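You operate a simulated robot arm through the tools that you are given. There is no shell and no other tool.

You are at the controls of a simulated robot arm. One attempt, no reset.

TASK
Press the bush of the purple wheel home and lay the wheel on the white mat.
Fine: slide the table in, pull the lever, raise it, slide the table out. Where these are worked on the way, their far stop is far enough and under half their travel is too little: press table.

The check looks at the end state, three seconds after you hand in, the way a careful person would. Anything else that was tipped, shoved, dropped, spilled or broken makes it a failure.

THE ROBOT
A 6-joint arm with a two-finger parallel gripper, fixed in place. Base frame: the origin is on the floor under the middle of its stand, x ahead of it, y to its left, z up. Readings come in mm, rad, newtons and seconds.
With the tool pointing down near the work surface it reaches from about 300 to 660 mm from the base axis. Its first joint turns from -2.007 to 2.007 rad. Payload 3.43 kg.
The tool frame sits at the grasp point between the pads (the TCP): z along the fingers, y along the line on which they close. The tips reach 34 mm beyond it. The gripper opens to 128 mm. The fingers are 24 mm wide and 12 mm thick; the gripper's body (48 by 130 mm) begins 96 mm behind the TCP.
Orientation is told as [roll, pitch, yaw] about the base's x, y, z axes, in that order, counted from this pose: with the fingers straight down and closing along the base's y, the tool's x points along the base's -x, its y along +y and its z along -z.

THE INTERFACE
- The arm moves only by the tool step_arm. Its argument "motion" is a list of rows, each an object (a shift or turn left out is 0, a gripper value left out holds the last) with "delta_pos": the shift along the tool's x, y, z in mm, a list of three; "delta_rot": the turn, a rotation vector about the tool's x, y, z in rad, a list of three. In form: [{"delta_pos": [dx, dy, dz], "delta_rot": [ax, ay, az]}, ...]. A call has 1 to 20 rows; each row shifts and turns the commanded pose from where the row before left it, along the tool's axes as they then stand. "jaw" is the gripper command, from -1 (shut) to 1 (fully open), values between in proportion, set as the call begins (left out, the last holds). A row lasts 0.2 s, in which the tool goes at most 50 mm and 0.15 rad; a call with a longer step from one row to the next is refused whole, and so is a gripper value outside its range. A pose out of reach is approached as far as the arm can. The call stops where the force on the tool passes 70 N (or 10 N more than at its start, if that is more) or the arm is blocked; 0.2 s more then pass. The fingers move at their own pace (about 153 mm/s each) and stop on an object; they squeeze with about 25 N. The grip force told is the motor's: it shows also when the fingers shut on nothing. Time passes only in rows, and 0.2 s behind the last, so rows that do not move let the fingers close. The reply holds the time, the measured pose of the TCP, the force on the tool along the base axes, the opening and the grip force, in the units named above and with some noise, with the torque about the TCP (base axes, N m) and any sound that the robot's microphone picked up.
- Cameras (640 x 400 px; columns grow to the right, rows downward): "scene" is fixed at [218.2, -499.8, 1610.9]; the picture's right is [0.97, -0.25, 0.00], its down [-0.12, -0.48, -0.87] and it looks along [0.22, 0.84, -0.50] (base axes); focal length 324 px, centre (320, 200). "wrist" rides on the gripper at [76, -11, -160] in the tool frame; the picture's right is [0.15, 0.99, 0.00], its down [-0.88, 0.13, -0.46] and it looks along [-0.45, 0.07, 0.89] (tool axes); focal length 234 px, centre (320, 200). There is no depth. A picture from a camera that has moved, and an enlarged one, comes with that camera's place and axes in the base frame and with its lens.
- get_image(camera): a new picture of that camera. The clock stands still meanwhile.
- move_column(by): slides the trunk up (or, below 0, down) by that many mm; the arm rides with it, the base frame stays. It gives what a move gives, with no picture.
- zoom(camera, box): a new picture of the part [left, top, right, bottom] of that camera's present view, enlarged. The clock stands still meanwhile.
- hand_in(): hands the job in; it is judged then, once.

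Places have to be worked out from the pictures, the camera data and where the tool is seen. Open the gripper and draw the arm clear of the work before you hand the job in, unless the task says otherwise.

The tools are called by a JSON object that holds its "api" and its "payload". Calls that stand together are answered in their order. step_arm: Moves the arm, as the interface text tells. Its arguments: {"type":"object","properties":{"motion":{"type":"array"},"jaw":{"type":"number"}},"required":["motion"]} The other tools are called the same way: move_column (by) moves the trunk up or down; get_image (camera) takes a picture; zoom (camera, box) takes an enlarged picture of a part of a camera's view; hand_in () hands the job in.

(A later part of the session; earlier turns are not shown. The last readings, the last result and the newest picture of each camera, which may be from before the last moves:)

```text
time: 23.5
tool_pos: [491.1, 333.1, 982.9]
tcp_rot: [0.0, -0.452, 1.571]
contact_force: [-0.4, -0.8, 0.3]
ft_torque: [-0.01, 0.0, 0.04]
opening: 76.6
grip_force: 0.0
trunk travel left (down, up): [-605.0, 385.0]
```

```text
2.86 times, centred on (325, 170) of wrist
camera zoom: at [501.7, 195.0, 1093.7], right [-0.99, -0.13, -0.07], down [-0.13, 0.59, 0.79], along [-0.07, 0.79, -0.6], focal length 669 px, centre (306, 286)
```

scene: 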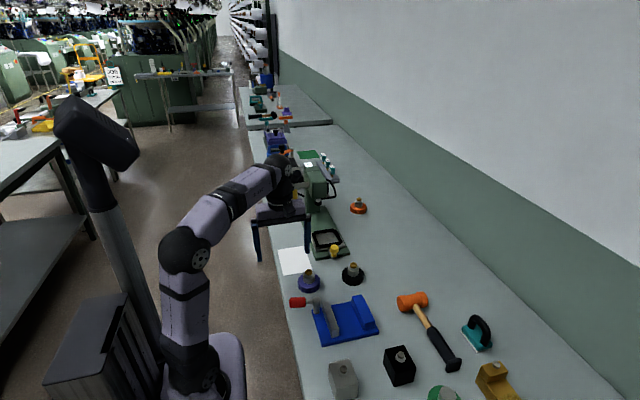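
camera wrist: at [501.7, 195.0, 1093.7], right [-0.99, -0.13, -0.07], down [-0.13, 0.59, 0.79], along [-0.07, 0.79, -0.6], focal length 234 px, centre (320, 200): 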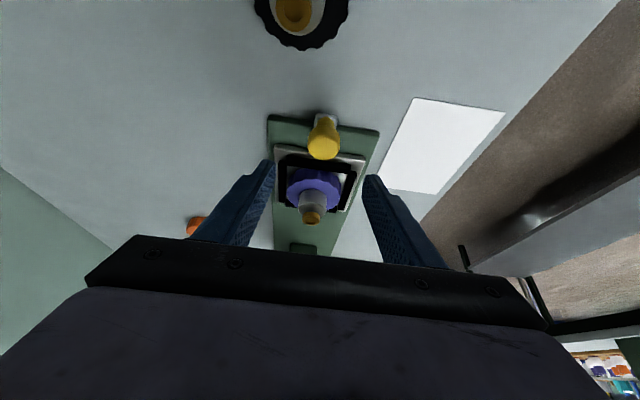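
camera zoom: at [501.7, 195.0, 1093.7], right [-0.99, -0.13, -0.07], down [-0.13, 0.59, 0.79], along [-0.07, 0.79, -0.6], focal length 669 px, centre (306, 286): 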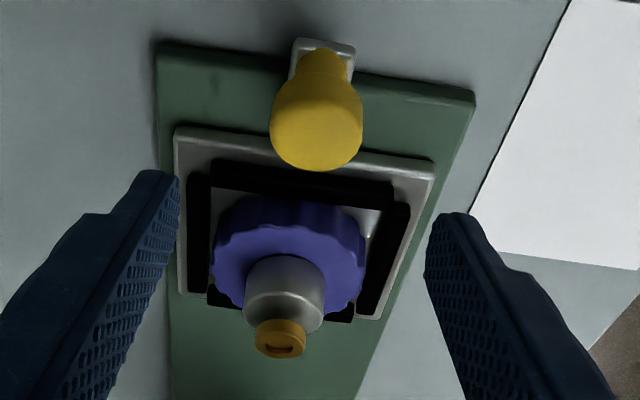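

The knob top refines to (490, 346.5, 913), with the head about 32 mm wide and 18 mm tall. I descend to TCP ≈ (490, 335, 926) with the open fingers on either side of it.

{"api": "step_arm", "payload": {"motion": [{"delta_pos": [4.6, 0.2, 10.4]}, {"delta_pos": [4.6, 0.2, 10.4]}, {"delta_pos": [4.6, 0.2, 10.4]}, {"delta_pos": [4.6, 0.2, 10.5]}, {"delta_pos": [4.7, 0.2, 10.5]}, {"delta_pos": [0, 0, 0]}]}}

{"api": "zoom", "payload": {"camera": "wrist", "box": [230, 90, 410, 240]}}

{"api": "zoom", "payload": {"camera": "scene", "box": [300, 200, 370, 270]}}

```text
time: 24.9
tool_pos: [488.9, 335.3, 926.1]
tcp_rot: [-0.002, -0.454, 1.57]
contact_force: [-0.8, 0.0, 0.5]
ft_torque: [0.0, 0.0, -0.01]
opening: 77.1
grip_force: 0.0
trunk travel left (down, up): [-605.0, 385.0]
```

```text
2.67 times, centred on (320, 165) of wrist
camera zoom: at [500.5, 197.6, 1036.0], right [-0.99, -0.13, -0.07], down [-0.13, 0.59, 0.8], along [-0.07, 0.79, -0.6], focal length 624 px, centre (320, 293)
```

zoom: 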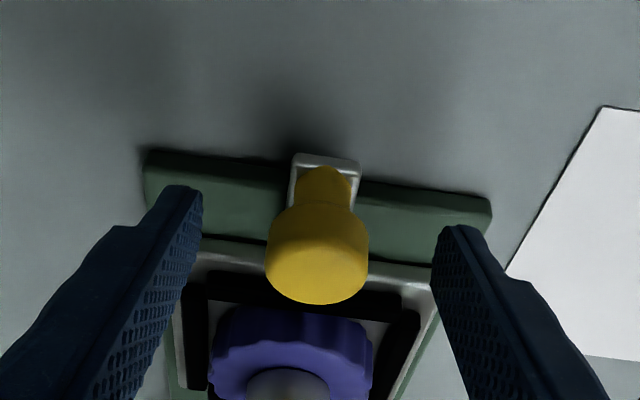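

```text
5.71 times, centred on (335, 235) of scene
camera zoom: at [218.2, -499.8, 1610.9], right [0.97, -0.25, 0.0], down [-0.12, -0.48, -0.87], along [0.22, 0.84, -0.5], focal length 1851 px, centre (234, 0)
```

zoom: 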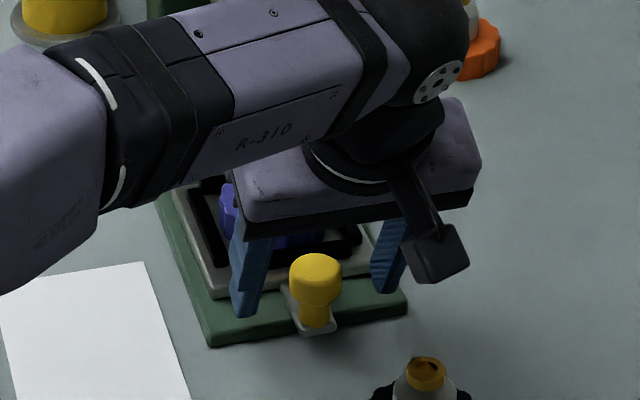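

The knob head sits between the pads, so I close on it.

{"api": "step_arm", "payload": {"motion": [{"delta_pos": [0, 0, 0]}, {"delta_pos": [0, 0, 0]}, {"delta_pos": [0, 0, 0]}, {"delta_pos": [0, 0, 0]}], "jaw": -1}}

{"api": "zoom", "payload": {"camera": "wrist", "box": [230, 90, 410, 240]}}

```text
time: 25.9
tool_pos: [490.1, 336.9, 926.1]
tcp_rot: [-0.001, -0.453, 1.572]
contact_force: [3.5, 0.6, 0.5]
ft_torque: [0.02, -0.14, -0.04]
opening: 31.6
grip_force: 44.7
trunk travel left (down, up): [-605.0, 385.0]
```

```text
2.67 times, centred on (320, 165) of wrist
camera zoom: at [501.0, 197.5, 1036.0], right [-0.99, -0.13, -0.07], down [-0.13, 0.59, 0.79], along [-0.07, 0.79, -0.6], focal length 624 px, centre (320, 293)
```

zoom: 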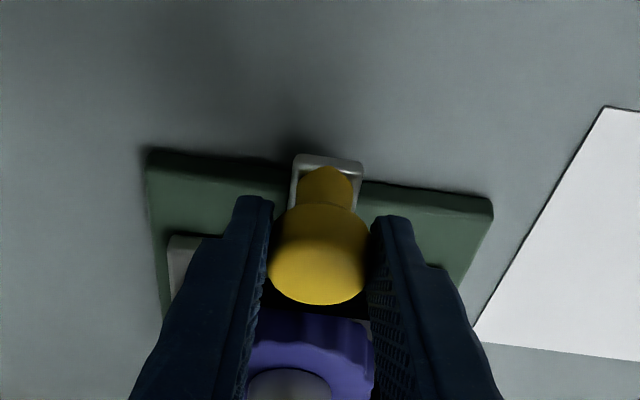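

Knob gripped (31.6 mm). I start sliding the table in with a test of 20 mm along +y.

{"api": "step_arm", "payload": {"motion": [{"delta_pos": [-4.5, 0, 2.19]}, {"delta_pos": [-4.5, 0, 2.19]}, {"delta_pos": [-4.5, 0, 2.19]}, {"delta_pos": [-4.5, 0, 2.19]}, {"delta_pos": [0, 0, 0]}]}}

{"api": "zoom", "payload": {"camera": "scene", "box": [290, 180, 370, 260]}}

```text
time: 27.1
tool_pos: [489.6, 355.9, 925.6]
tcp_rot: [-0.002, -0.452, 1.57]
contact_force: [2.6, -0.1, 3.1]
ft_torque: [-0.32, 0.07, -0.11]
opening: 31.5
grip_force: 44.7
trunk travel left (down, up): [-605.0, 385.0]
```

```text
5.00 times, centred on (330, 220) of scene
camera zoom: at [218.2, -499.8, 1610.9], right [0.97, -0.25, 0.0], down [-0.12, -0.48, -0.87], along [0.22, 0.84, -0.5], focal length 1619 px, centre (270, 100)
```

zoom: 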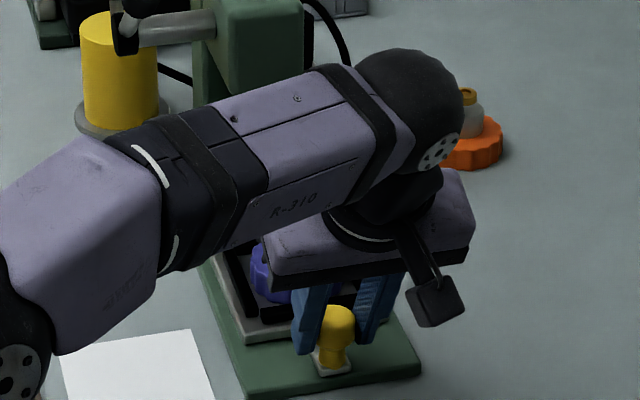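

The table follows the hand with little force. I continue another 80 mm.

{"api": "step_arm", "payload": {"motion": [{"delta_pos": [-7.2, 0, 3.5]}, {"delta_pos": [-9, 0, 4.37]}, {"delta_pos": [-9, 0, 4.37]}, {"delta_pos": [-9, 0, 4.37]}, {"delta_pos": [-9, 0, 4.37]}, {"delta_pos": [-9, 0, 4.37]}, {"delta_pos": [-9, 0, 4.37]}, {"delta_pos": [-9, 0, 4.37]}, {"delta_pos": [0, 0, 0]}]}}

{"api": "zoom", "payload": {"camera": "scene", "box": [270, 140, 390, 250]}}

{"api": "get_image", "payload": {"camera": "wrist"}}

```text
time: 29.1
tool_pos: [488.2, 433.2, 925.6]
tcp_rot: [-0.004, -0.452, 1.571]
contact_force: [3.7, 0.1, 3.0]
ft_torque: [-0.48, 0.06, -0.05]
opening: 31.4
grip_force: 45.1
trunk travel left (down, up): [-605.0, 385.0]
```

```text
3.64 times, centred on (330, 195) of scene
camera zoom: at [218.2, -499.8, 1610.9], right [0.97, -0.25, 0.0], down [-0.12, -0.48, -0.87], along [0.22, 0.84, -0.5], focal length 1178 px, centre (284, 218)
```

zoom: 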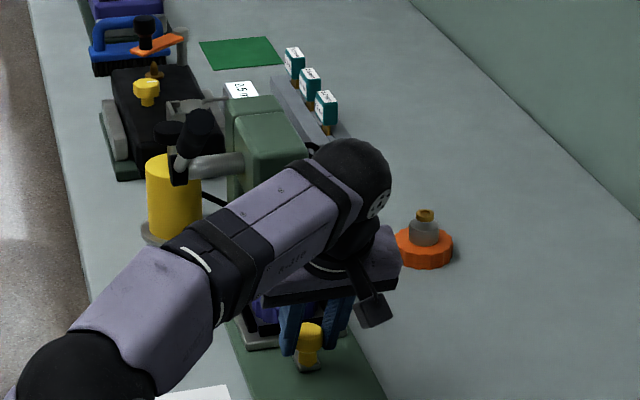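

```text
taken
camera wrist: at [501.0, 295.5, 1036.0], right [-0.99, -0.13, -0.07], down [-0.13, 0.59, 0.79], along [-0.07, 0.79, -0.6], focal length 234 px, centre (320, 200)
```

wrist: 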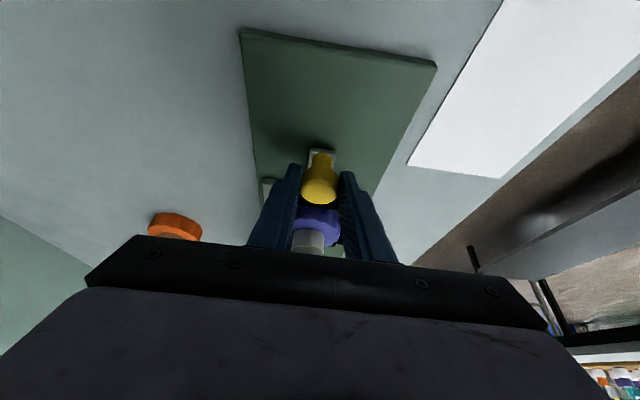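

97 mm in so far with no stop felt. I continue in small steps, looking for the end stop.

{"api": "step_arm", "payload": {"motion": [{"delta_pos": [-4.5, 0, 2.19]}, {"delta_pos": [-4.5, 0, 2.19]}, {"delta_pos": [-4.5, 0, 2.19]}, {"delta_pos": [-3.6, 0, 1.75]}, {"delta_pos": [0, 0, 0]}]}}

```text
time: 30.3
tool_pos: [489.5, 453.5, 925.7]
tcp_rot: [-0.001, -0.454, 1.57]
contact_force: [4.8, -0.1, 6.0]
ft_torque: [-0.67, 0.1, -0.05]
opening: 31.3
grip_force: 44.8
trunk travel left (down, up): [-605.0, 385.0]
```

{"api": "step_arm", "payload": {"motion": [{"delta_pos": [-2.7, 0, 1.31]}, {"delta_pos": [-2.7, 0, 1.31]}, {"delta_pos": [0, 0, 0]}]}}

{"api": "zoom", "payload": {"camera": "scene", "box": [290, 150, 370, 240]}}

{"api": "zoom", "payload": {"camera": "wrist", "box": [200, 80, 440, 270]}}

```text
time: 31.1
tool_pos: [489.7, 458.1, 925.6]
tcp_rot: [-0.003, -0.453, 1.571]
contact_force: [5.1, -0.4, 6.0]
ft_torque: [-0.32, 0.01, -0.04]
opening: 31.5
grip_force: 44.9
trunk travel left (down, up): [-605.0, 385.0]
```

```text
4.44 times, centred on (330, 195) of scene
camera zoom: at [218.2, -499.8, 1610.9], right [0.97, -0.25, 0.0], down [-0.12, -0.48, -0.87], along [0.22, 0.84, -0.5], focal length 1439 px, centre (276, 222)
```

zoom: 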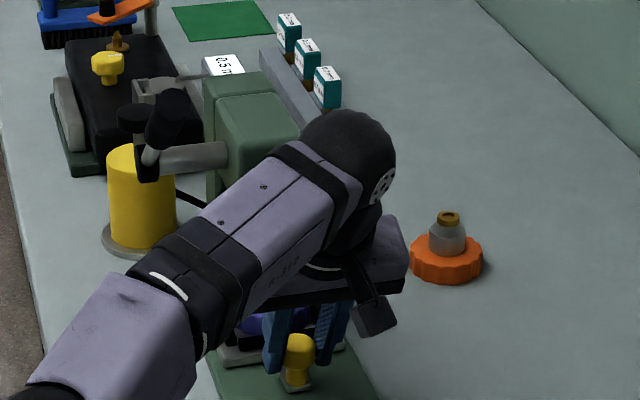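

```text
2.11 times, centred on (320, 175) of wrist
camera zoom: at [500.9, 320.4, 1035.8], right [-0.99, -0.13, -0.07], down [-0.13, 0.59, 0.8], along [-0.07, 0.8, -0.6], focal length 493 px, centre (320, 253)
```

zoom: 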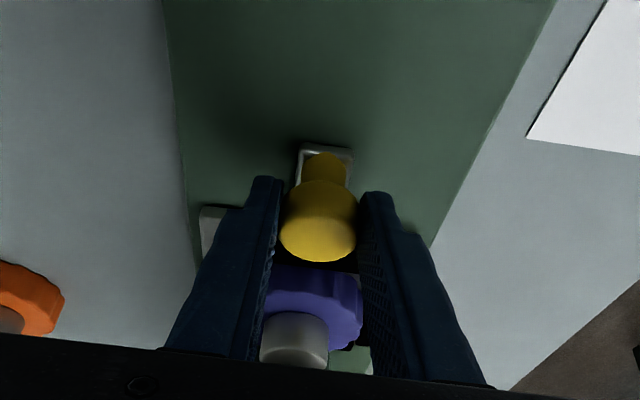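

Still free at 121 mm. I continue in small increments until a stop shows in the y force.

{"api": "step_arm", "payload": {"motion": [{"delta_pos": [-1.8, 0, 0.87]}, {"delta_pos": [-1.8, 0, 0.87]}, {"delta_pos": [-1.8, 0, 0.87]}, {"delta_pos": [0, 0, 0]}]}}

```text
time: 32.1
tool_pos: [490.6, 465.3, 925.9]
tcp_rot: [-0.001, -0.452, 1.57]
contact_force: [5.6, -0.1, 6.8]
ft_torque: [0.32, 0.01, -0.05]
opening: 31.4
grip_force: 44.8
trunk travel left (down, up): [-605.0, 385.0]
```

{"api": "step_arm", "payload": {"motion": [{"delta_pos": [-1.8, 0, 0.87]}, {"delta_pos": [-1.8, 0, 0.87]}, {"delta_pos": [0, 0, 0]}]}}

{"api": "zoom", "payload": {"camera": "scene", "box": [290, 160, 370, 240]}}

{"api": "zoom", "payload": {"camera": "wrist", "box": [200, 80, 440, 270]}}

```text
time: 32.9
tool_pos: [489.3, 465.6, 925.4]
tcp_rot: [0.0, -0.449, 1.568]
contact_force: [2.9, -13.8, 4.6]
ft_torque: [-0.29, 0.14, 0.13]
opening: 31.3
grip_force: 45.4
trunk travel left (down, up): [-605.0, 385.0]
```

```text
5.00 times, centred on (330, 200) of scene
camera zoom: at [218.2, -499.8, 1610.9], right [0.97, -0.25, 0.0], down [-0.12, -0.48, -0.87], along [0.22, 0.84, -0.5], focal length 1619 px, centre (270, 200)
```

zoom: 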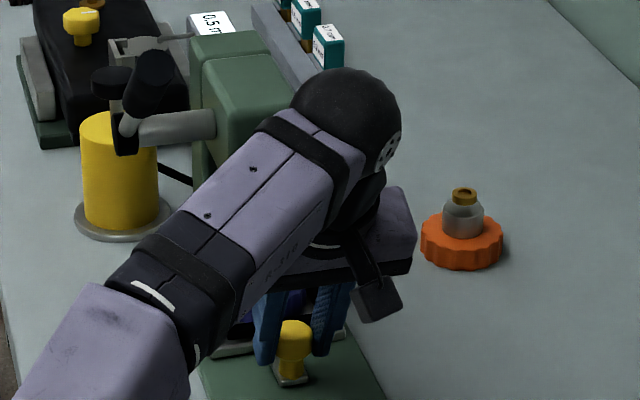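

```text
2.11 times, centred on (320, 175) of wrist
camera zoom: at [501.0, 327.9, 1036.2], right [-0.99, -0.13, -0.06], down [-0.13, 0.59, 0.79], along [-0.07, 0.79, -0.6], focal length 493 px, centre (320, 253)
```

zoom: 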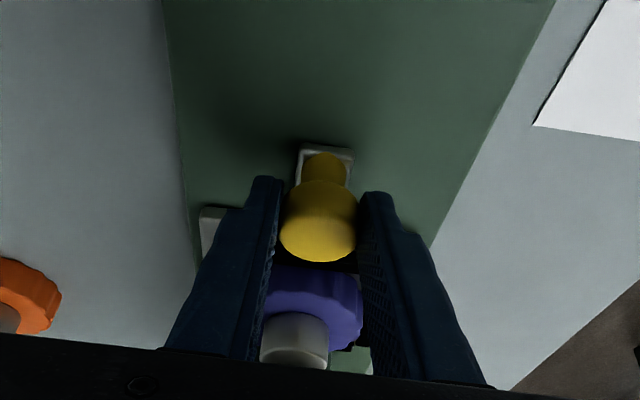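

The y force jumped to −13.8 N and motion stopped at TCP y≈465.6. The table is fully in after about 130 mm of travel. I release the knob and back the hand away along its axis, then toward −y.

{"api": "step_arm", "payload": {"motion": [{"delta_pos": [0, 0, 0]}, {"delta_pos": [0, 0, 0]}, {"delta_pos": [0, 0, 0]}], "jaw": 0.2}}

{"api": "step_arm", "payload": {"motion": [{"delta_pos": [0, 0, -8]}, {"delta_pos": [0, 0, -18]}, {"delta_pos": [0, 0, -22]}, {"delta_pos": [0, 0, -22]}, {"delta_pos": [18, 0, -9]}, {"delta_pos": [27, 0, -13]}, {"delta_pos": [27, 0, -13]}, {"delta_pos": [18, 0, -9]}, {"delta_pos": [0, 0, 0]}]}}

{"api": "get_image", "payload": {"camera": "scene"}}

{"api": "get_image", "payload": {"camera": "wrist"}}

```text
time: 33.7
tool_pos: [489.7, 469.2, 925.4]
tcp_rot: [0.001, -0.454, 1.57]
contact_force: [-0.2, -0.3, 0.1]
ft_torque: [-0.01, -0.01, -0.01]
opening: 76.7
grip_force: 0.1
trunk travel left (down, up): [-605.0, 385.0]
```

```text
time: 35.7
tool_pos: [483.6, 331.3, 983.9]
tcp_rot: [-0.002, -0.453, 1.57]
contact_force: [0.2, 1.1, 1.1]
ft_torque: [-0.01, 0.01, 0.02]
opening: 77.0
grip_force: 0.0
out of reach, approached as far as the arm can: row 3, 4
trunk travel left (down, up): [-605.0, 385.0]
```

```text
taken
```

scene: 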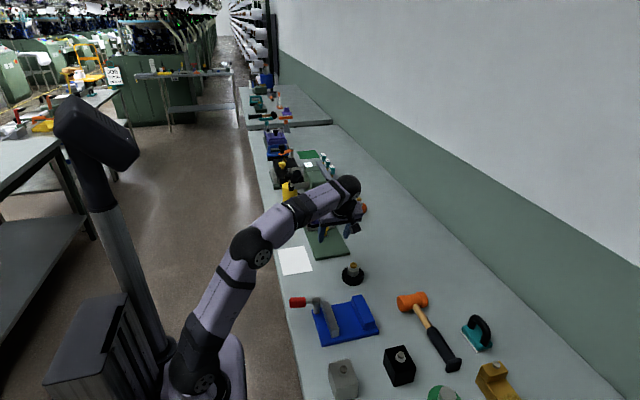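

```text
taken
camera wrist: at [495.5, 194.3, 1094.2], right [-0.99, -0.13, -0.06], down [-0.13, 0.59, 0.79], along [-0.07, 0.79, -0.6], focal length 234 px, centre (320, 200)
```

wrist: 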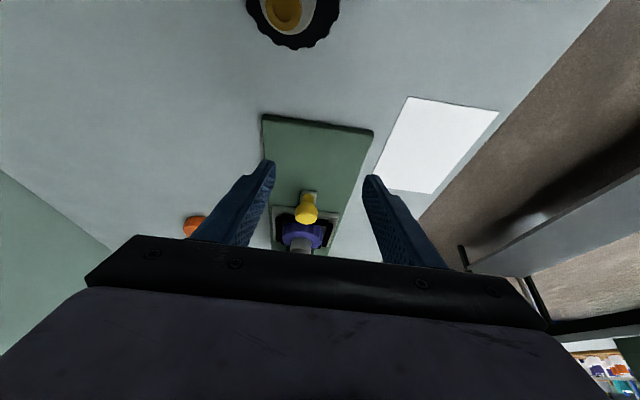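

The table stayed in. I also learned the reach limit at this trunk height, so I raise the trunk 180 mm for working the lever.

{"api": "move_column", "payload": {"by": 180}}

{"api": "get_image", "payload": {"camera": "wrist"}}

{"api": "zoom", "payload": {"camera": "scene", "box": [270, 140, 390, 250]}}

```text
time: 37.7
tool_pos: [483.9, 332.0, 1164.3]
tcp_rot: [0.0, -0.452, 1.571]
contact_force: [-0.3, -0.6, -0.6]
ft_torque: [0.01, 0.01, 0.03]
opening: 76.8
grip_force: 0.0
trunk travel left (down, up): [-785.0, 205.0]
```

```text
taken
camera wrist: at [495.6, 194.7, 1274.1], right [-0.99, -0.13, -0.06], down [-0.13, 0.59, 0.79], along [-0.07, 0.79, -0.6], focal length 234 px, centre (320, 200)
```

wrist: 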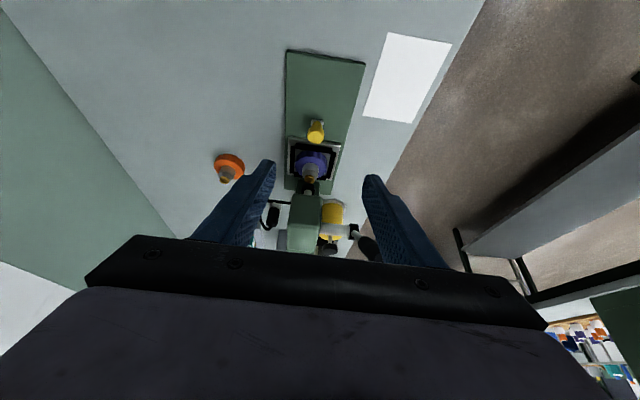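

```text
3.64 times, centred on (330, 195) of scene
camera zoom: at [218.2, -499.8, 1610.9], right [0.97, -0.25, 0.0], down [-0.12, -0.48, -0.87], along [0.22, 0.84, -0.5], focal length 1178 px, centre (284, 218)
```

zoom: 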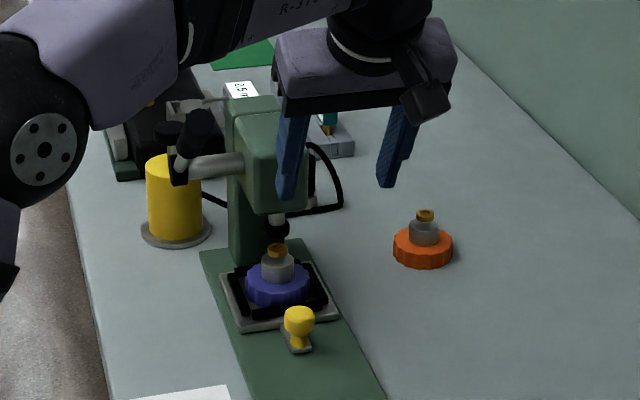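

The wheel is now under the ram. I tilt the hand further, to about 0.9 rad, so the fingers will run roughly along the raised handle and the camera can see the lever.

{"api": "step_arm", "payload": {"motion": [{"delta_rot": [0, -0.15, 0]}, {"delta_rot": [0, -0.15, 0]}, {"delta_rot": [0, -0.15, 0]}, {"delta_pos": [0, 0, 0]}]}}

{"api": "get_image", "payload": {"camera": "wrist"}}

```text
time: 38.7
tool_pos: [484.4, 332.4, 1163.0]
tcp_rot: [0.0, -0.904, 1.573]
contact_force: [0.4, 0.2, 0.2]
ft_torque: [-0.05, -0.06, 0.01]
opening: 76.9
grip_force: 0.1
trunk travel left (down, up): [-785.0, 205.0]
```

```text
taken
camera wrist: at [495.7, 160.3, 1202.9], right [-0.99, -0.09, -0.12], down [-0.13, 0.19, 0.97], along [-0.07, 0.98, -0.2], focal length 234 px, centre (320, 200)
```

wrist: 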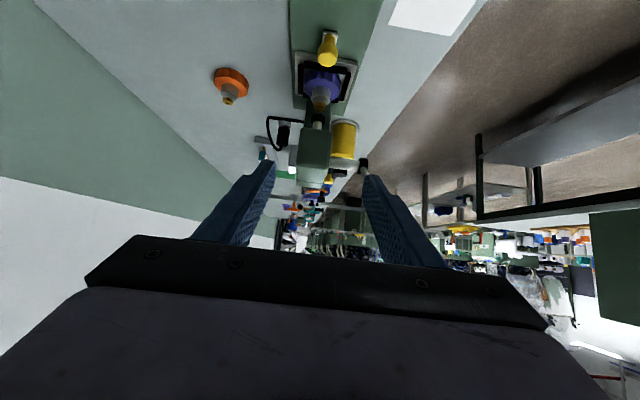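

The handle is hidden behind the right finger. I move 60 mm toward −x so the lever appears between the fingers.

{"api": "step_arm", "payload": {"motion": [{"delta_pos": [0, 20, 0]}, {"delta_pos": [0, 25, 0]}, {"delta_pos": [0, 20, 0]}, {"delta_pos": [0, 0, 0]}]}}

{"api": "get_image", "payload": {"camera": "wrist"}}

{"api": "zoom", "payload": {"camera": "wrist", "box": [250, 100, 400, 250]}}

```text
time: 39.7
tool_pos: [420.4, 333.4, 1163.8]
tcp_rot: [-0.001, -0.901, 1.571]
contact_force: [-0.3, 0.1, 0.7]
ft_torque: [-0.02, 0.01, 0.01]
opening: 76.9
grip_force: 0.1
trunk travel left (down, up): [-785.0, 205.0]
```

```text
taken
camera wrist: at [431.1, 160.1, 1203.0], right [-0.99, -0.09, -0.12], down [-0.13, 0.19, 0.97], along [-0.07, 0.98, -0.2], focal length 234 px, centre (320, 200)
```

wrist: 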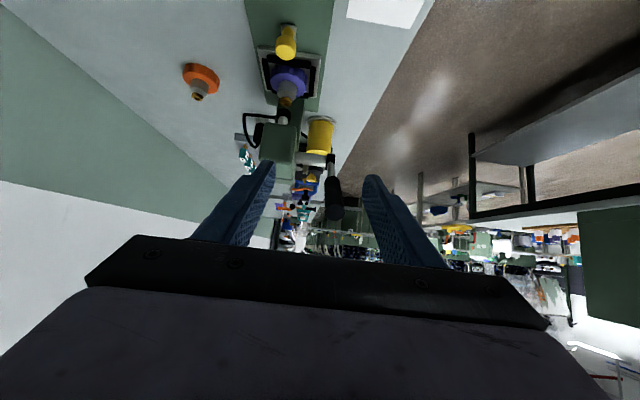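

```text
2.67 times, centred on (325, 175) of wrist
camera zoom: at [431.1, 160.1, 1203.0], right [-0.99, -0.09, -0.12], down [-0.13, 0.19, 0.97], along [-0.07, 0.98, -0.2], focal length 624 px, centre (307, 267)
```

zoom: 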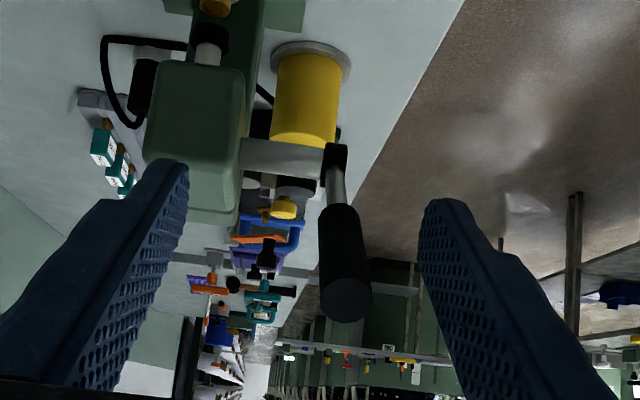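

The lever is now clear: grip end ≈ (390, 460, 1154) and pivot ≈ (390, 597, 1030). The grip is about 24 mm thick and spans 86–184 mm from the pivot. I move to a pre-grasp in line with the handle, just beyond its end.

{"api": "step_arm", "payload": {"motion": [{"delta_pos": [-15, 7.6, 8]}, {"delta_pos": [-18.5, 7.6, 10]}, {"delta_pos": [-20, 7.6, 11]}, {"delta_pos": [-20.7, 7.6, 11.3]}, {"delta_pos": [0, 0, 0]}]}}

{"api": "zoom", "payload": {"camera": "wrist", "box": [240, 80, 400, 250]}}

{"api": "zoom", "payload": {"camera": "scene", "box": [230, 100, 380, 230]}}

```text
time: 40.9
tool_pos: [390.0, 410.9, 1198.2]
tcp_rot: [-0.001, -0.902, 1.57]
contact_force: [0.2, -0.4, 0.7]
ft_torque: [0.05, 0.0, 0.01]
opening: 76.8
grip_force: 0.1
trunk travel left (down, up): [-785.0, 205.0]
```

```text
2.35 times, centred on (320, 165) of wrist
camera zoom: at [400.7, 238.1, 1237.1], right [-0.99, -0.09, -0.12], down [-0.13, 0.19, 0.97], along [-0.07, 0.98, -0.2], focal length 551 px, centre (320, 282)
```

zoom: 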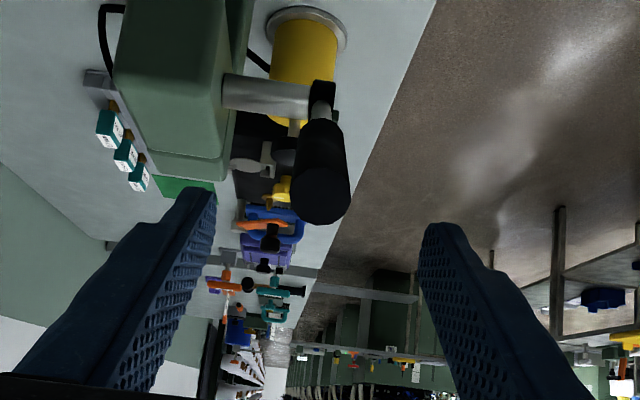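

```text
3.08 times, centred on (305, 165) of scene
camera zoom: at [218.2, -499.8, 1610.9], right [0.97, -0.25, 0.0], down [-0.12, -0.48, -0.87], along [0.22, 0.84, -0.5], focal length 996 px, centre (366, 308)
```

zoom: 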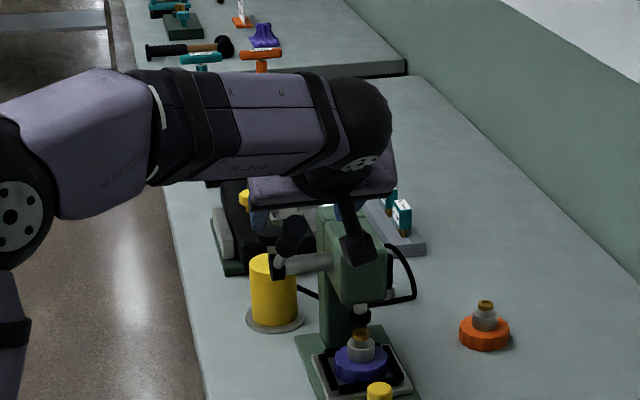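

The handle end refines to (389.6, 460, 1153), in line with the hand. I narrow the opening to about 51 mm for clearance from the press head and slide along the handle to TCP ≈ (390, 485, 1130).

{"api": "step_arm", "payload": {"motion": [{"delta_pos": [0, 0, 0]}, {"delta_pos": [1.0, 0, 12]}, {"delta_pos": [1.3, 0, 17]}, {"delta_pos": [1.3, 0, 18]}, {"delta_pos": [1.3, 0, 18]}, {"delta_pos": [1.3, 0, 18]}, {"delta_pos": [1.3, 0, 17]}, {"delta_pos": [0, 0, 0]}], "jaw": -0.2}}

{"api": "get_image", "payload": {"camera": "wrist"}}

{"api": "zoom", "payload": {"camera": "scene", "box": [260, 120, 360, 220]}}

```text
time: 42.7
tool_pos: [388.6, 482.0, 1128.8]
tcp_rot: [-0.001, -0.903, 1.573]
contact_force: [0.5, -0.1, 0.5]
ft_torque: [-0.01, 0.0, -0.07]
opening: 51.2
grip_force: 0.1
trunk travel left (down, up): [-785.0, 205.0]
```

```text
taken
camera wrist: at [400.1, 311.2, 1168.8], right [-0.99, -0.09, -0.12], down [-0.13, 0.19, 0.97], along [-0.07, 0.98, -0.2], focal length 234 px, centre (320, 200)
```

wrist: 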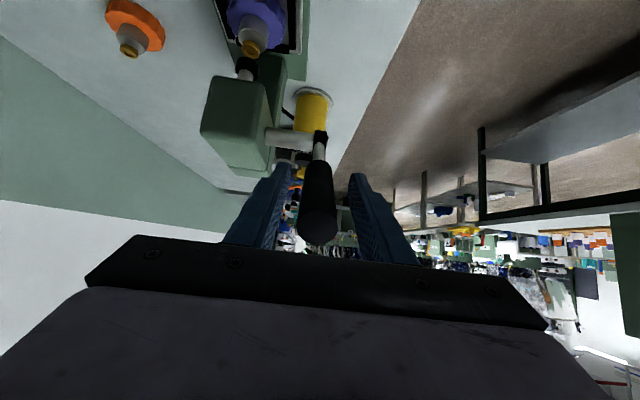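

```text
4.00 times, centred on (310, 170) of scene
camera zoom: at [218.2, -499.8, 1610.9], right [0.97, -0.25, 0.0], down [-0.12, -0.48, -0.87], along [0.22, 0.84, -0.5], focal length 1295 px, centre (360, 320)
```

zoom: 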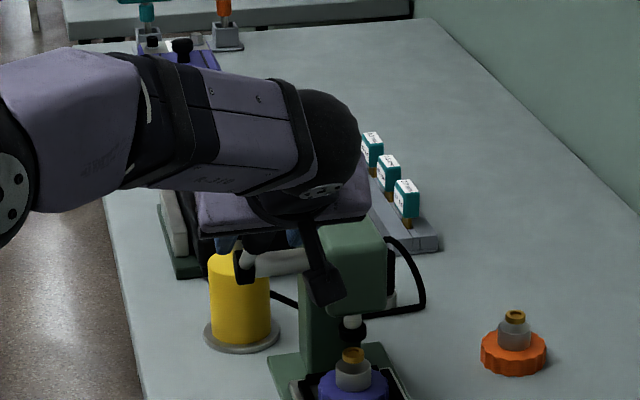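

The handle lies between the pads. I close on it.

{"api": "step_arm", "payload": {"motion": [{"delta_pos": [0, 0, 0]}, {"delta_pos": [0, 0, 0]}, {"delta_pos": [0, 0, 0]}, {"delta_pos": [0, 0, 0]}], "jaw": -1}}

{"api": "get_image", "payload": {"camera": "wrist"}}

```text
time: 43.7
tool_pos: [390.0, 484.6, 1129.8]
tcp_rot: [0.001, -0.902, 1.57]
contact_force: [4.7, 2.2, -0.4]
ft_torque: [0.33, 0.13, 0.18]
opening: 25.5
grip_force: 45.4
trunk travel left (down, up): [-785.0, 205.0]
```

```text
taken
camera wrist: at [401.1, 311.4, 1168.5], right [-0.99, -0.09, -0.12], down [-0.13, 0.19, 0.97], along [-0.07, 0.98, -0.2], focal length 234 px, centre (320, 200)
```

wrist: 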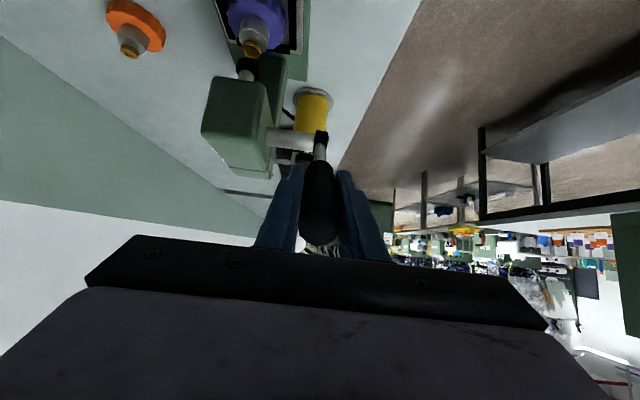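

Handle gripped at 25.5 mm. I start pulling it down along the arc about the pivot, 12° first, checking force and motion.

{"api": "step_arm", "payload": {"motion": [{"delta_pos": [7.9, 0, -0.1]}, {"delta_pos": [7.9, 0, -0.1]}, {"delta_pos": [7.85, 0, 0.8]}, {"delta_pos": [7.85, 0, 0.8]}, {"delta_pos": [0, 0, 0]}]}}

{"api": "get_image", "payload": {"camera": "wrist"}}

{"api": "zoom", "payload": {"camera": "scene", "box": [270, 130, 370, 230]}}

```text
time: 44.9
tool_pos: [389.9, 465.2, 1103.8]
tcp_rot: [-0.001, -0.901, 1.57]
contact_force: [7.8, 7.2, 7.9]
ft_torque: [1.49, 0.36, 0.45]
opening: 25.6
grip_force: 45.4
trunk travel left (down, up): [-785.0, 205.0]
```

```text
taken
camera wrist: at [400.9, 293.3, 1143.3], right [-0.99, -0.09, -0.12], down [-0.13, 0.19, 0.97], along [-0.07, 0.98, -0.2], focal length 234 px, centre (320, 200)
```

wrist: 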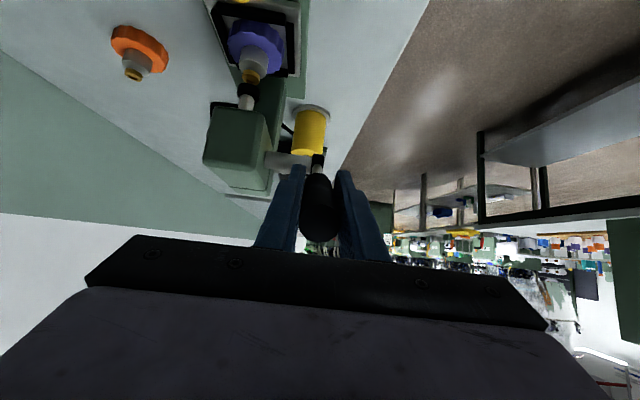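

```text
4.00 times, centred on (320, 180) of scene
camera zoom: at [218.2, -499.8, 1610.9], right [0.97, -0.25, 0.0], down [-0.12, -0.48, -0.87], along [0.22, 0.84, -0.5], focal length 1295 px, centre (320, 280)
```

zoom: 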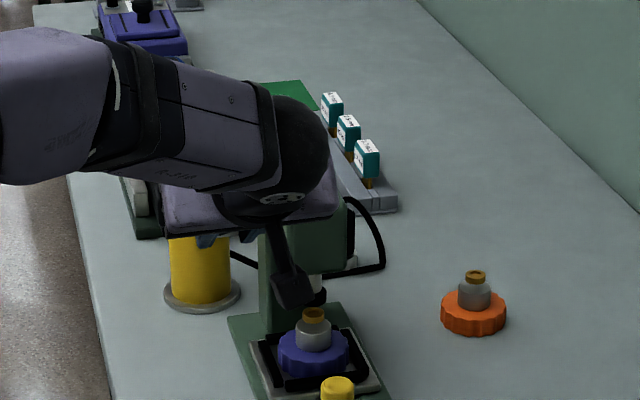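

The lever follows the arc with modest force, and the ram is coming down. I continue another 18°.

{"api": "step_arm", "payload": {"motion": [{"delta_pos": [7.7, 0, 1.6]}, {"delta_pos": [7.7, 0, 1.6]}, {"delta_pos": [7.5, 0, 2.35]}, {"delta_pos": [7.5, 0, 2.35]}, {"delta_pos": [7.2, 0, 3.2]}, {"delta_pos": [7.2, 0, 3.2]}, {"delta_pos": [0, 0, 0]}]}}

{"api": "get_image", "payload": {"camera": "wrist"}}

{"api": "zoom", "payload": {"camera": "scene", "box": [270, 130, 370, 230]}}

```text
time: 46.5
tool_pos: [389.8, 448.5, 1059.3]
tcp_rot: [-0.003, -0.904, 1.571]
contact_force: [5.6, -0.6, 8.5]
ft_torque: [1.35, 0.1, 0.16]
opening: 25.6
grip_force: 45.0
trunk travel left (down, up): [-785.0, 205.0]
```

```text
taken
camera wrist: at [401.1, 275.9, 1099.2], right [-0.99, -0.09, -0.12], down [-0.13, 0.19, 0.97], along [-0.07, 0.98, -0.2], focal length 234 px, centre (320, 200)
```

wrist: 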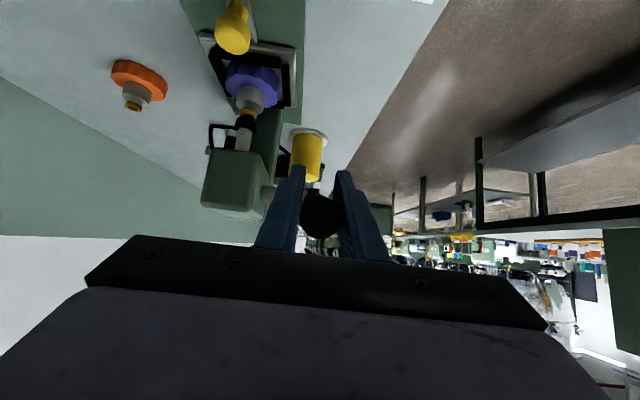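

```text
4.00 times, centred on (320, 180) of scene
camera zoom: at [218.2, -499.8, 1610.9], right [0.97, -0.25, 0.0], down [-0.12, -0.48, -0.87], along [0.22, 0.84, -0.5], focal length 1295 px, centre (320, 280)
```

zoom: 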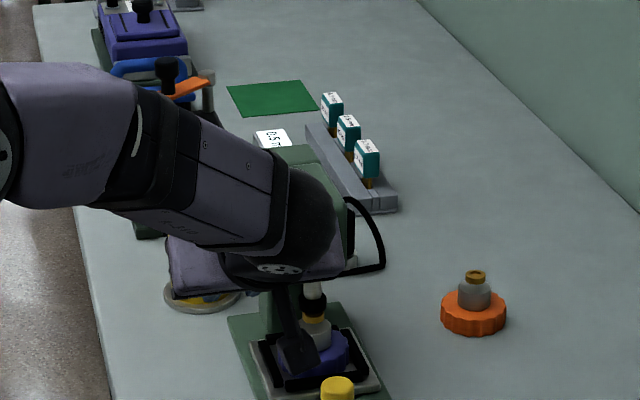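

The ram is at or near the bush now. I zoom to see it before pressing on.

{"api": "zoom", "payload": {"camera": "wrist", "box": [190, 50, 320, 180]}}

{"api": "step_arm", "payload": {"motion": [{"delta_pos": [6.85, 0, 3.9]}, {"delta_pos": [6.85, 0, 3.9]}, {"delta_pos": [6.4, 0, 4.6]}, {"delta_pos": [6.4, 0, 4.6]}, {"delta_pos": [0, 0, 0]}]}}

{"api": "zoom", "payload": {"camera": "wrist", "box": [190, 50, 320, 180]}}

```text
3.08 times, centred on (255, 115) of wrist
camera zoom: at [401.1, 275.9, 1099.2], right [-0.99, -0.09, -0.12], down [-0.13, 0.19, 0.97], along [-0.07, 0.98, -0.2], focal length 720 px, centre (520, 462)
```

zoom: 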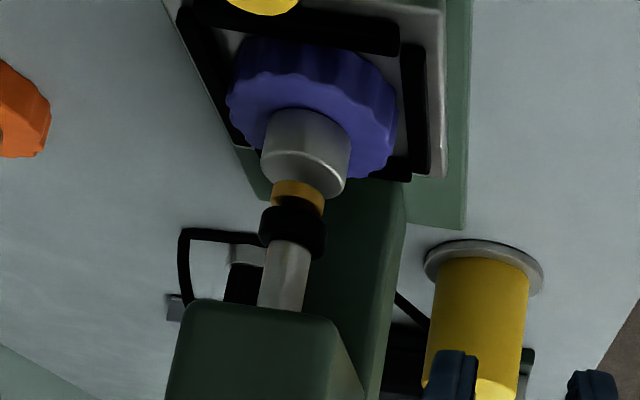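

```text
time: 47.7
tool_pos: [389.0, 443.9, 1028.7]
tcp_rot: [0.002, -0.904, 1.569]
contact_force: [6.4, -6.8, 6.3]
ft_torque: [1.33, 0.14, 0.13]
opening: 25.2
grip_force: 45.0
trunk travel left (down, up): [-785.0, 205.0]
```

```text
3.08 times, centred on (255, 115) of wrist
camera zoom: at [401.1, 271.8, 1068.0], right [-0.99, -0.09, -0.11], down [-0.13, 0.19, 0.97], along [-0.07, 0.98, -0.2], focal length 720 px, centre (520, 462)
```

zoom: 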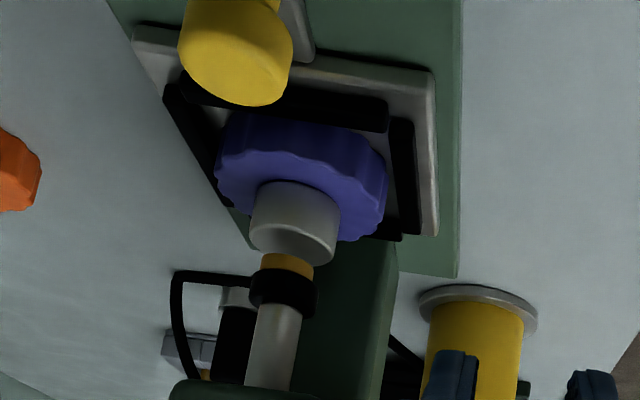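

The ram pad is on the bush, which still stands proud. I continue down, expecting the press force to build.

{"api": "step_arm", "payload": {"motion": [{"delta_pos": [5.9, 0, 5.2]}, {"delta_pos": [5.9, 0, 5.2]}, {"delta_pos": [5.3, 0, 5.8]}, {"delta_pos": [5.3, 0, 5.8]}, {"delta_pos": [0, 0, 0]}]}}

{"api": "zoom", "payload": {"camera": "wrist", "box": [190, 50, 320, 180]}}

```text
time: 48.9
tool_pos: [390.4, 446.6, 997.6]
tcp_rot: [0.001, -0.904, 1.57]
contact_force: [7.8, -14.2, 8.2]
ft_torque: [1.42, 0.14, 0.18]
opening: 25.3
grip_force: 45.4
trunk travel left (down, up): [-785.0, 205.0]
```

```text
3.08 times, centred on (255, 115) of wrist
camera zoom: at [401.0, 274.1, 1036.5], right [-0.99, -0.09, -0.11], down [-0.13, 0.19, 0.97], along [-0.07, 0.98, -0.2], focal length 720 px, centre (520, 462)
```

zoom: 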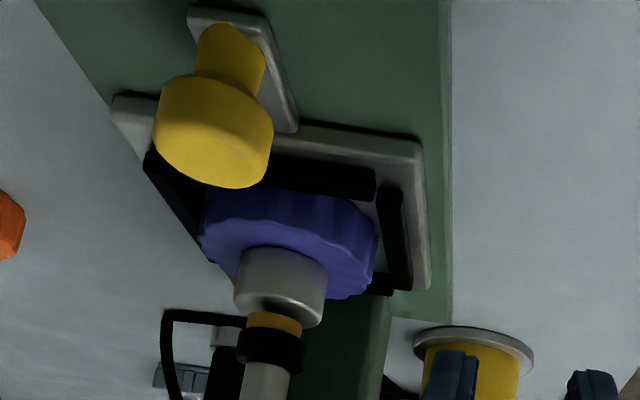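

Forces are still low (about 14 N in y from a slight arc mismatch). I bend the path slightly toward −y and continue down.

{"api": "step_arm", "payload": {"motion": [{"delta_pos": [5.8, 0, 5.6]}, {"delta_pos": [5.4, 0, 6.1]}, {"delta_pos": [0, 0, 0]}]}}

{"api": "zoom", "payload": {"camera": "wrist", "box": [190, 50, 320, 180]}}

{"api": "zoom", "payload": {"camera": "scene", "box": [280, 150, 360, 230]}}

```text
time: 49.7
tool_pos: [390.8, 450.1, 980.7]
tcp_rot: [-0.001, -0.905, 1.569]
contact_force: [8.8, -9.3, 8.3]
ft_torque: [1.31, 0.21, 0.26]
opening: 25.2
grip_force: 45.5
trunk travel left (down, up): [-785.0, 205.0]
```

```text
3.08 times, centred on (255, 115) of wrist
camera zoom: at [401.1, 277.4, 1020.2], right [-0.99, -0.09, -0.12], down [-0.13, 0.19, 0.97], along [-0.07, 0.98, -0.2], focal length 720 px, centre (520, 462)
```

zoom: 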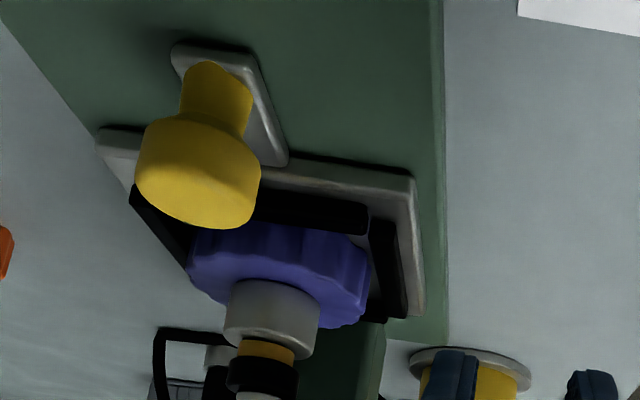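

```text
5.00 times, centred on (320, 190) of scene
camera zoom: at [218.2, -499.8, 1610.9], right [0.97, -0.25, 0.0], down [-0.12, -0.48, -0.87], along [0.22, 0.84, -0.5], focal length 1619 px, centre (320, 250)
```

zoom: 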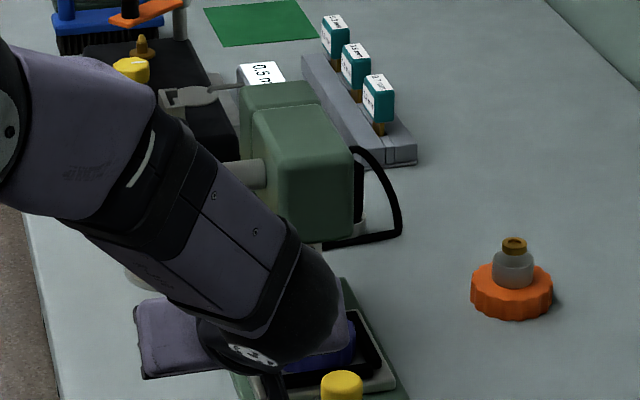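

The bush is visibly going in. I continue down another step, watching for the end stop.

{"api": "step_arm", "payload": {"motion": [{"delta_pos": [4.9, 0, 6.7]}, {"delta_pos": [4.7, 0, 6.9]}, {"delta_pos": [0, 0, 0]}]}}

{"api": "zoom", "payload": {"camera": "wrist", "box": [190, 70, 320, 200]}}

```text
time: 50.5
tool_pos: [391.1, 454.5, 965.1]
tcp_rot: [0.002, -0.906, 1.571]
contact_force: [9.0, -11.0, 6.2]
ft_torque: [1.38, 0.19, 0.16]
opening: 25.5
grip_force: 45.1
trunk travel left (down, up): [-785.0, 205.0]
```

```text
3.08 times, centred on (255, 135) of wrist
camera zoom: at [401.1, 282.0, 1004.2], right [-0.99, -0.09, -0.11], down [-0.13, 0.19, 0.97], along [-0.07, 0.98, -0.2], focal length 720 px, centre (520, 400)
```

zoom: 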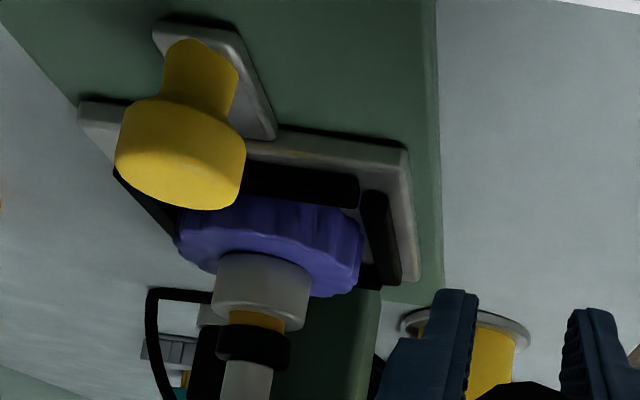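

{"api": "step_arm", "payload": {"motion": [{"delta_pos": [4.2, 0, 7.1]}, {"delta_pos": [3.7, 0, 7.3]}, {"delta_pos": [0, 0, 0]}]}}

{"api": "zoom", "payload": {"camera": "wrist", "box": [190, 90, 340, 240]}}

```text
time: 51.3
tool_pos: [389.2, 460.0, 950.6]
tcp_rot: [0.0, -0.903, 1.572]
contact_force: [7.6, -13.7, 4.1]
ft_torque: [1.5, 0.16, 0.2]
opening: 25.5
grip_force: 44.5
trunk travel left (down, up): [-785.0, 205.0]
```

```text
2.67 times, centred on (265, 165) of wrist
camera zoom: at [401.1, 287.9, 989.1], right [-0.99, -0.09, -0.11], down [-0.13, 0.19, 0.97], along [-0.07, 0.98, -0.2], focal length 624 px, centre (467, 293)
```

zoom: 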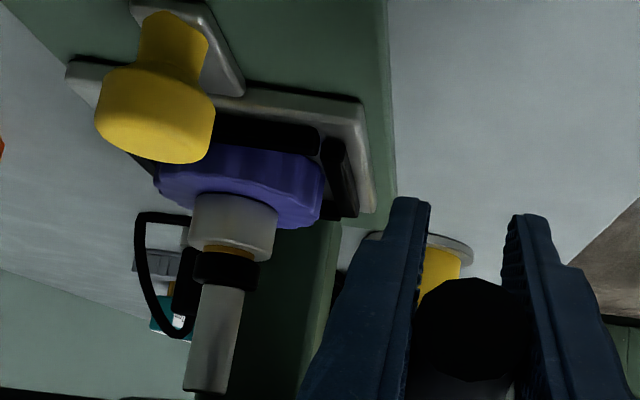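

The bush is nearly flush. I continue in smaller steps until the lever meets its stop.

{"api": "step_arm", "payload": {"motion": [{"delta_pos": [3.2, 0, 7.2]}, {"delta_pos": [0, 0, 0]}]}}

{"api": "zoom", "payload": {"camera": "wrist", "box": [190, 90, 340, 240]}}

```text
time: 51.9
tool_pos: [389.6, 463.8, 944.1]
tcp_rot: [-0.002, -0.906, 1.572]
contact_force: [7.4, -21.6, 11.3]
ft_torque: [-0.08, 0.16, 0.13]
opening: 25.2
grip_force: 44.4
trunk travel left (down, up): [-785.0, 205.0]
```

```text
2.67 times, centred on (265, 165) of wrist
camera zoom: at [401.0, 290.4, 983.6], right [-0.99, -0.09, -0.12], down [-0.13, 0.19, 0.97], along [-0.06, 0.98, -0.2], focal length 624 px, centre (467, 293)
```

zoom: 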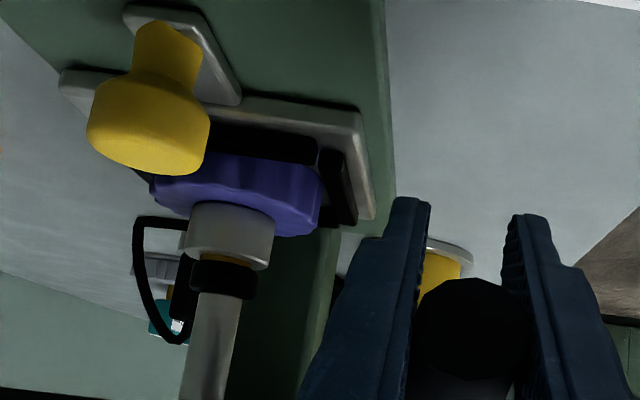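

Resistance is building (21 N) and only a sliver of bush remains. I press slightly further.

{"api": "step_arm", "payload": {"motion": [{"delta_pos": [2.4, 0, 2.6]}, {"delta_pos": [0, 0, 0]}]}}

{"api": "zoom", "payload": {"camera": "wrist", "box": [210, 130, 300, 220]}}

```text
time: 52.5
tool_pos: [389.4, 462.9, 944.7]
tcp_rot: [-0.006, -0.911, 1.575]
contact_force: [8.0, -23.9, 25.9]
ft_torque: [-0.55, 0.15, 0.26]
opening: 25.5
grip_force: 45.4
trunk travel left (down, up): [-785.0, 205.0]
```

```text
4.44 times, centred on (255, 175) of wrist
camera zoom: at [400.9, 290.6, 982.3], right [-0.99, -0.09, -0.12], down [-0.13, 0.18, 0.97], along [-0.06, 0.98, -0.19], focal length 1041 px, centre (609, 311)
```

zoom: 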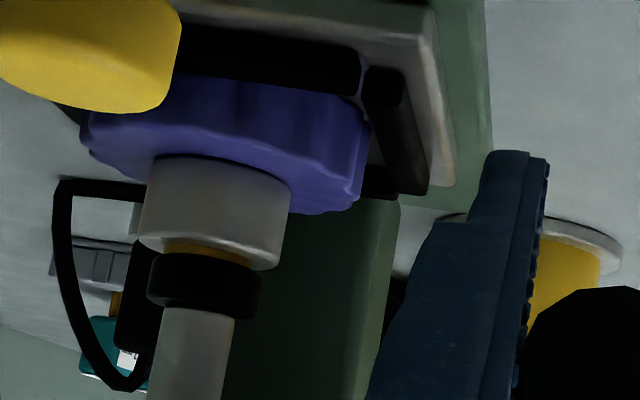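

The lever stopped moving at z≈944.5 and the force rose to 26/24 N. I press a little harder to check whether this is a true stop.

{"api": "step_arm", "payload": {"motion": [{"delta_pos": [3.1, 0, 2.9]}, {"delta_pos": [0, 0, 0]}, {"delta_pos": [0, 0, 0]}]}}

{"api": "zoom", "payload": {"camera": "wrist", "box": [210, 130, 300, 220]}}

```text
time: 53.3
tool_pos: [389.5, 465.0, 940.9]
tcp_rot: [-0.01, -0.913, 1.581]
contact_force: [8.3, -17.3, 34.4]
ft_torque: [-0.68, 0.15, 0.23]
opening: 26.1
grip_force: 45.1
trunk travel left (down, up): [-785.0, 205.0]
```

```text
4.44 times, centred on (255, 175) of wrist
camera zoom: at [401.0, 292.1, 979.6], right [-0.99, -0.09, -0.12], down [-0.14, 0.18, 0.97], along [-0.06, 0.98, -0.19], focal length 1041 px, centre (609, 311)
```

zoom: 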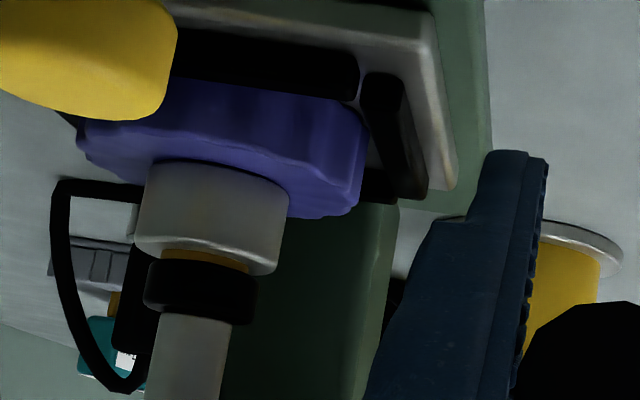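

The reading moved 4 mm while the force rose to 34 N. I press a little more to tell bush motion from hand deflection.

{"api": "step_arm", "payload": {"motion": [{"delta_pos": [3.1, 0, 2.9]}, {"delta_pos": [0, 0, 0]}, {"delta_pos": [0, 0, 0]}]}}

{"api": "zoom", "payload": {"camera": "wrist", "box": [210, 130, 300, 220]}}

{"api": "get_image", "payload": {"camera": "wrist"}}

```text
time: 54.1
tool_pos: [391.5, 465.6, 937.6]
tcp_rot: [-0.013, -0.912, 1.58]
contact_force: [8.1, -11.5, 34.7]
ft_torque: [-0.89, 0.27, 0.16]
opening: 25.4
grip_force: 44.5
trunk travel left (down, up): [-785.0, 205.0]
```

```text
4.44 times, centred on (255, 175) of wrist
camera zoom: at [401.1, 293.8, 975.3], right [-0.99, -0.09, -0.12], down [-0.14, 0.18, 0.97], along [-0.06, 0.98, -0.19], focal length 1041 px, centre (609, 311)
```

zoom: 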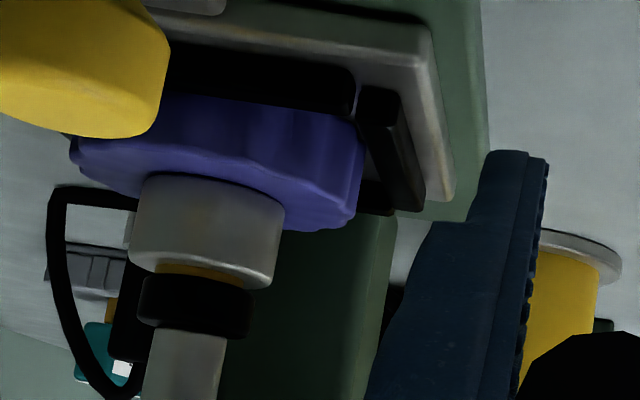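

```text
taken
camera wrist: at [401.1, 293.8, 975.3], right [-0.99, -0.09, -0.12], down [-0.14, 0.18, 0.97], along [-0.06, 0.98, -0.19], focal length 234 px, centre (320, 200)
```

wrist: 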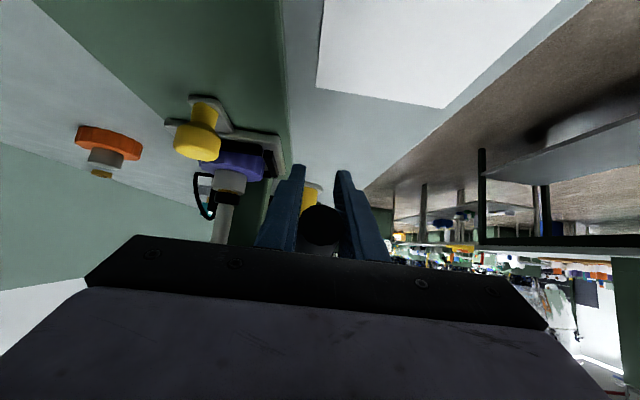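

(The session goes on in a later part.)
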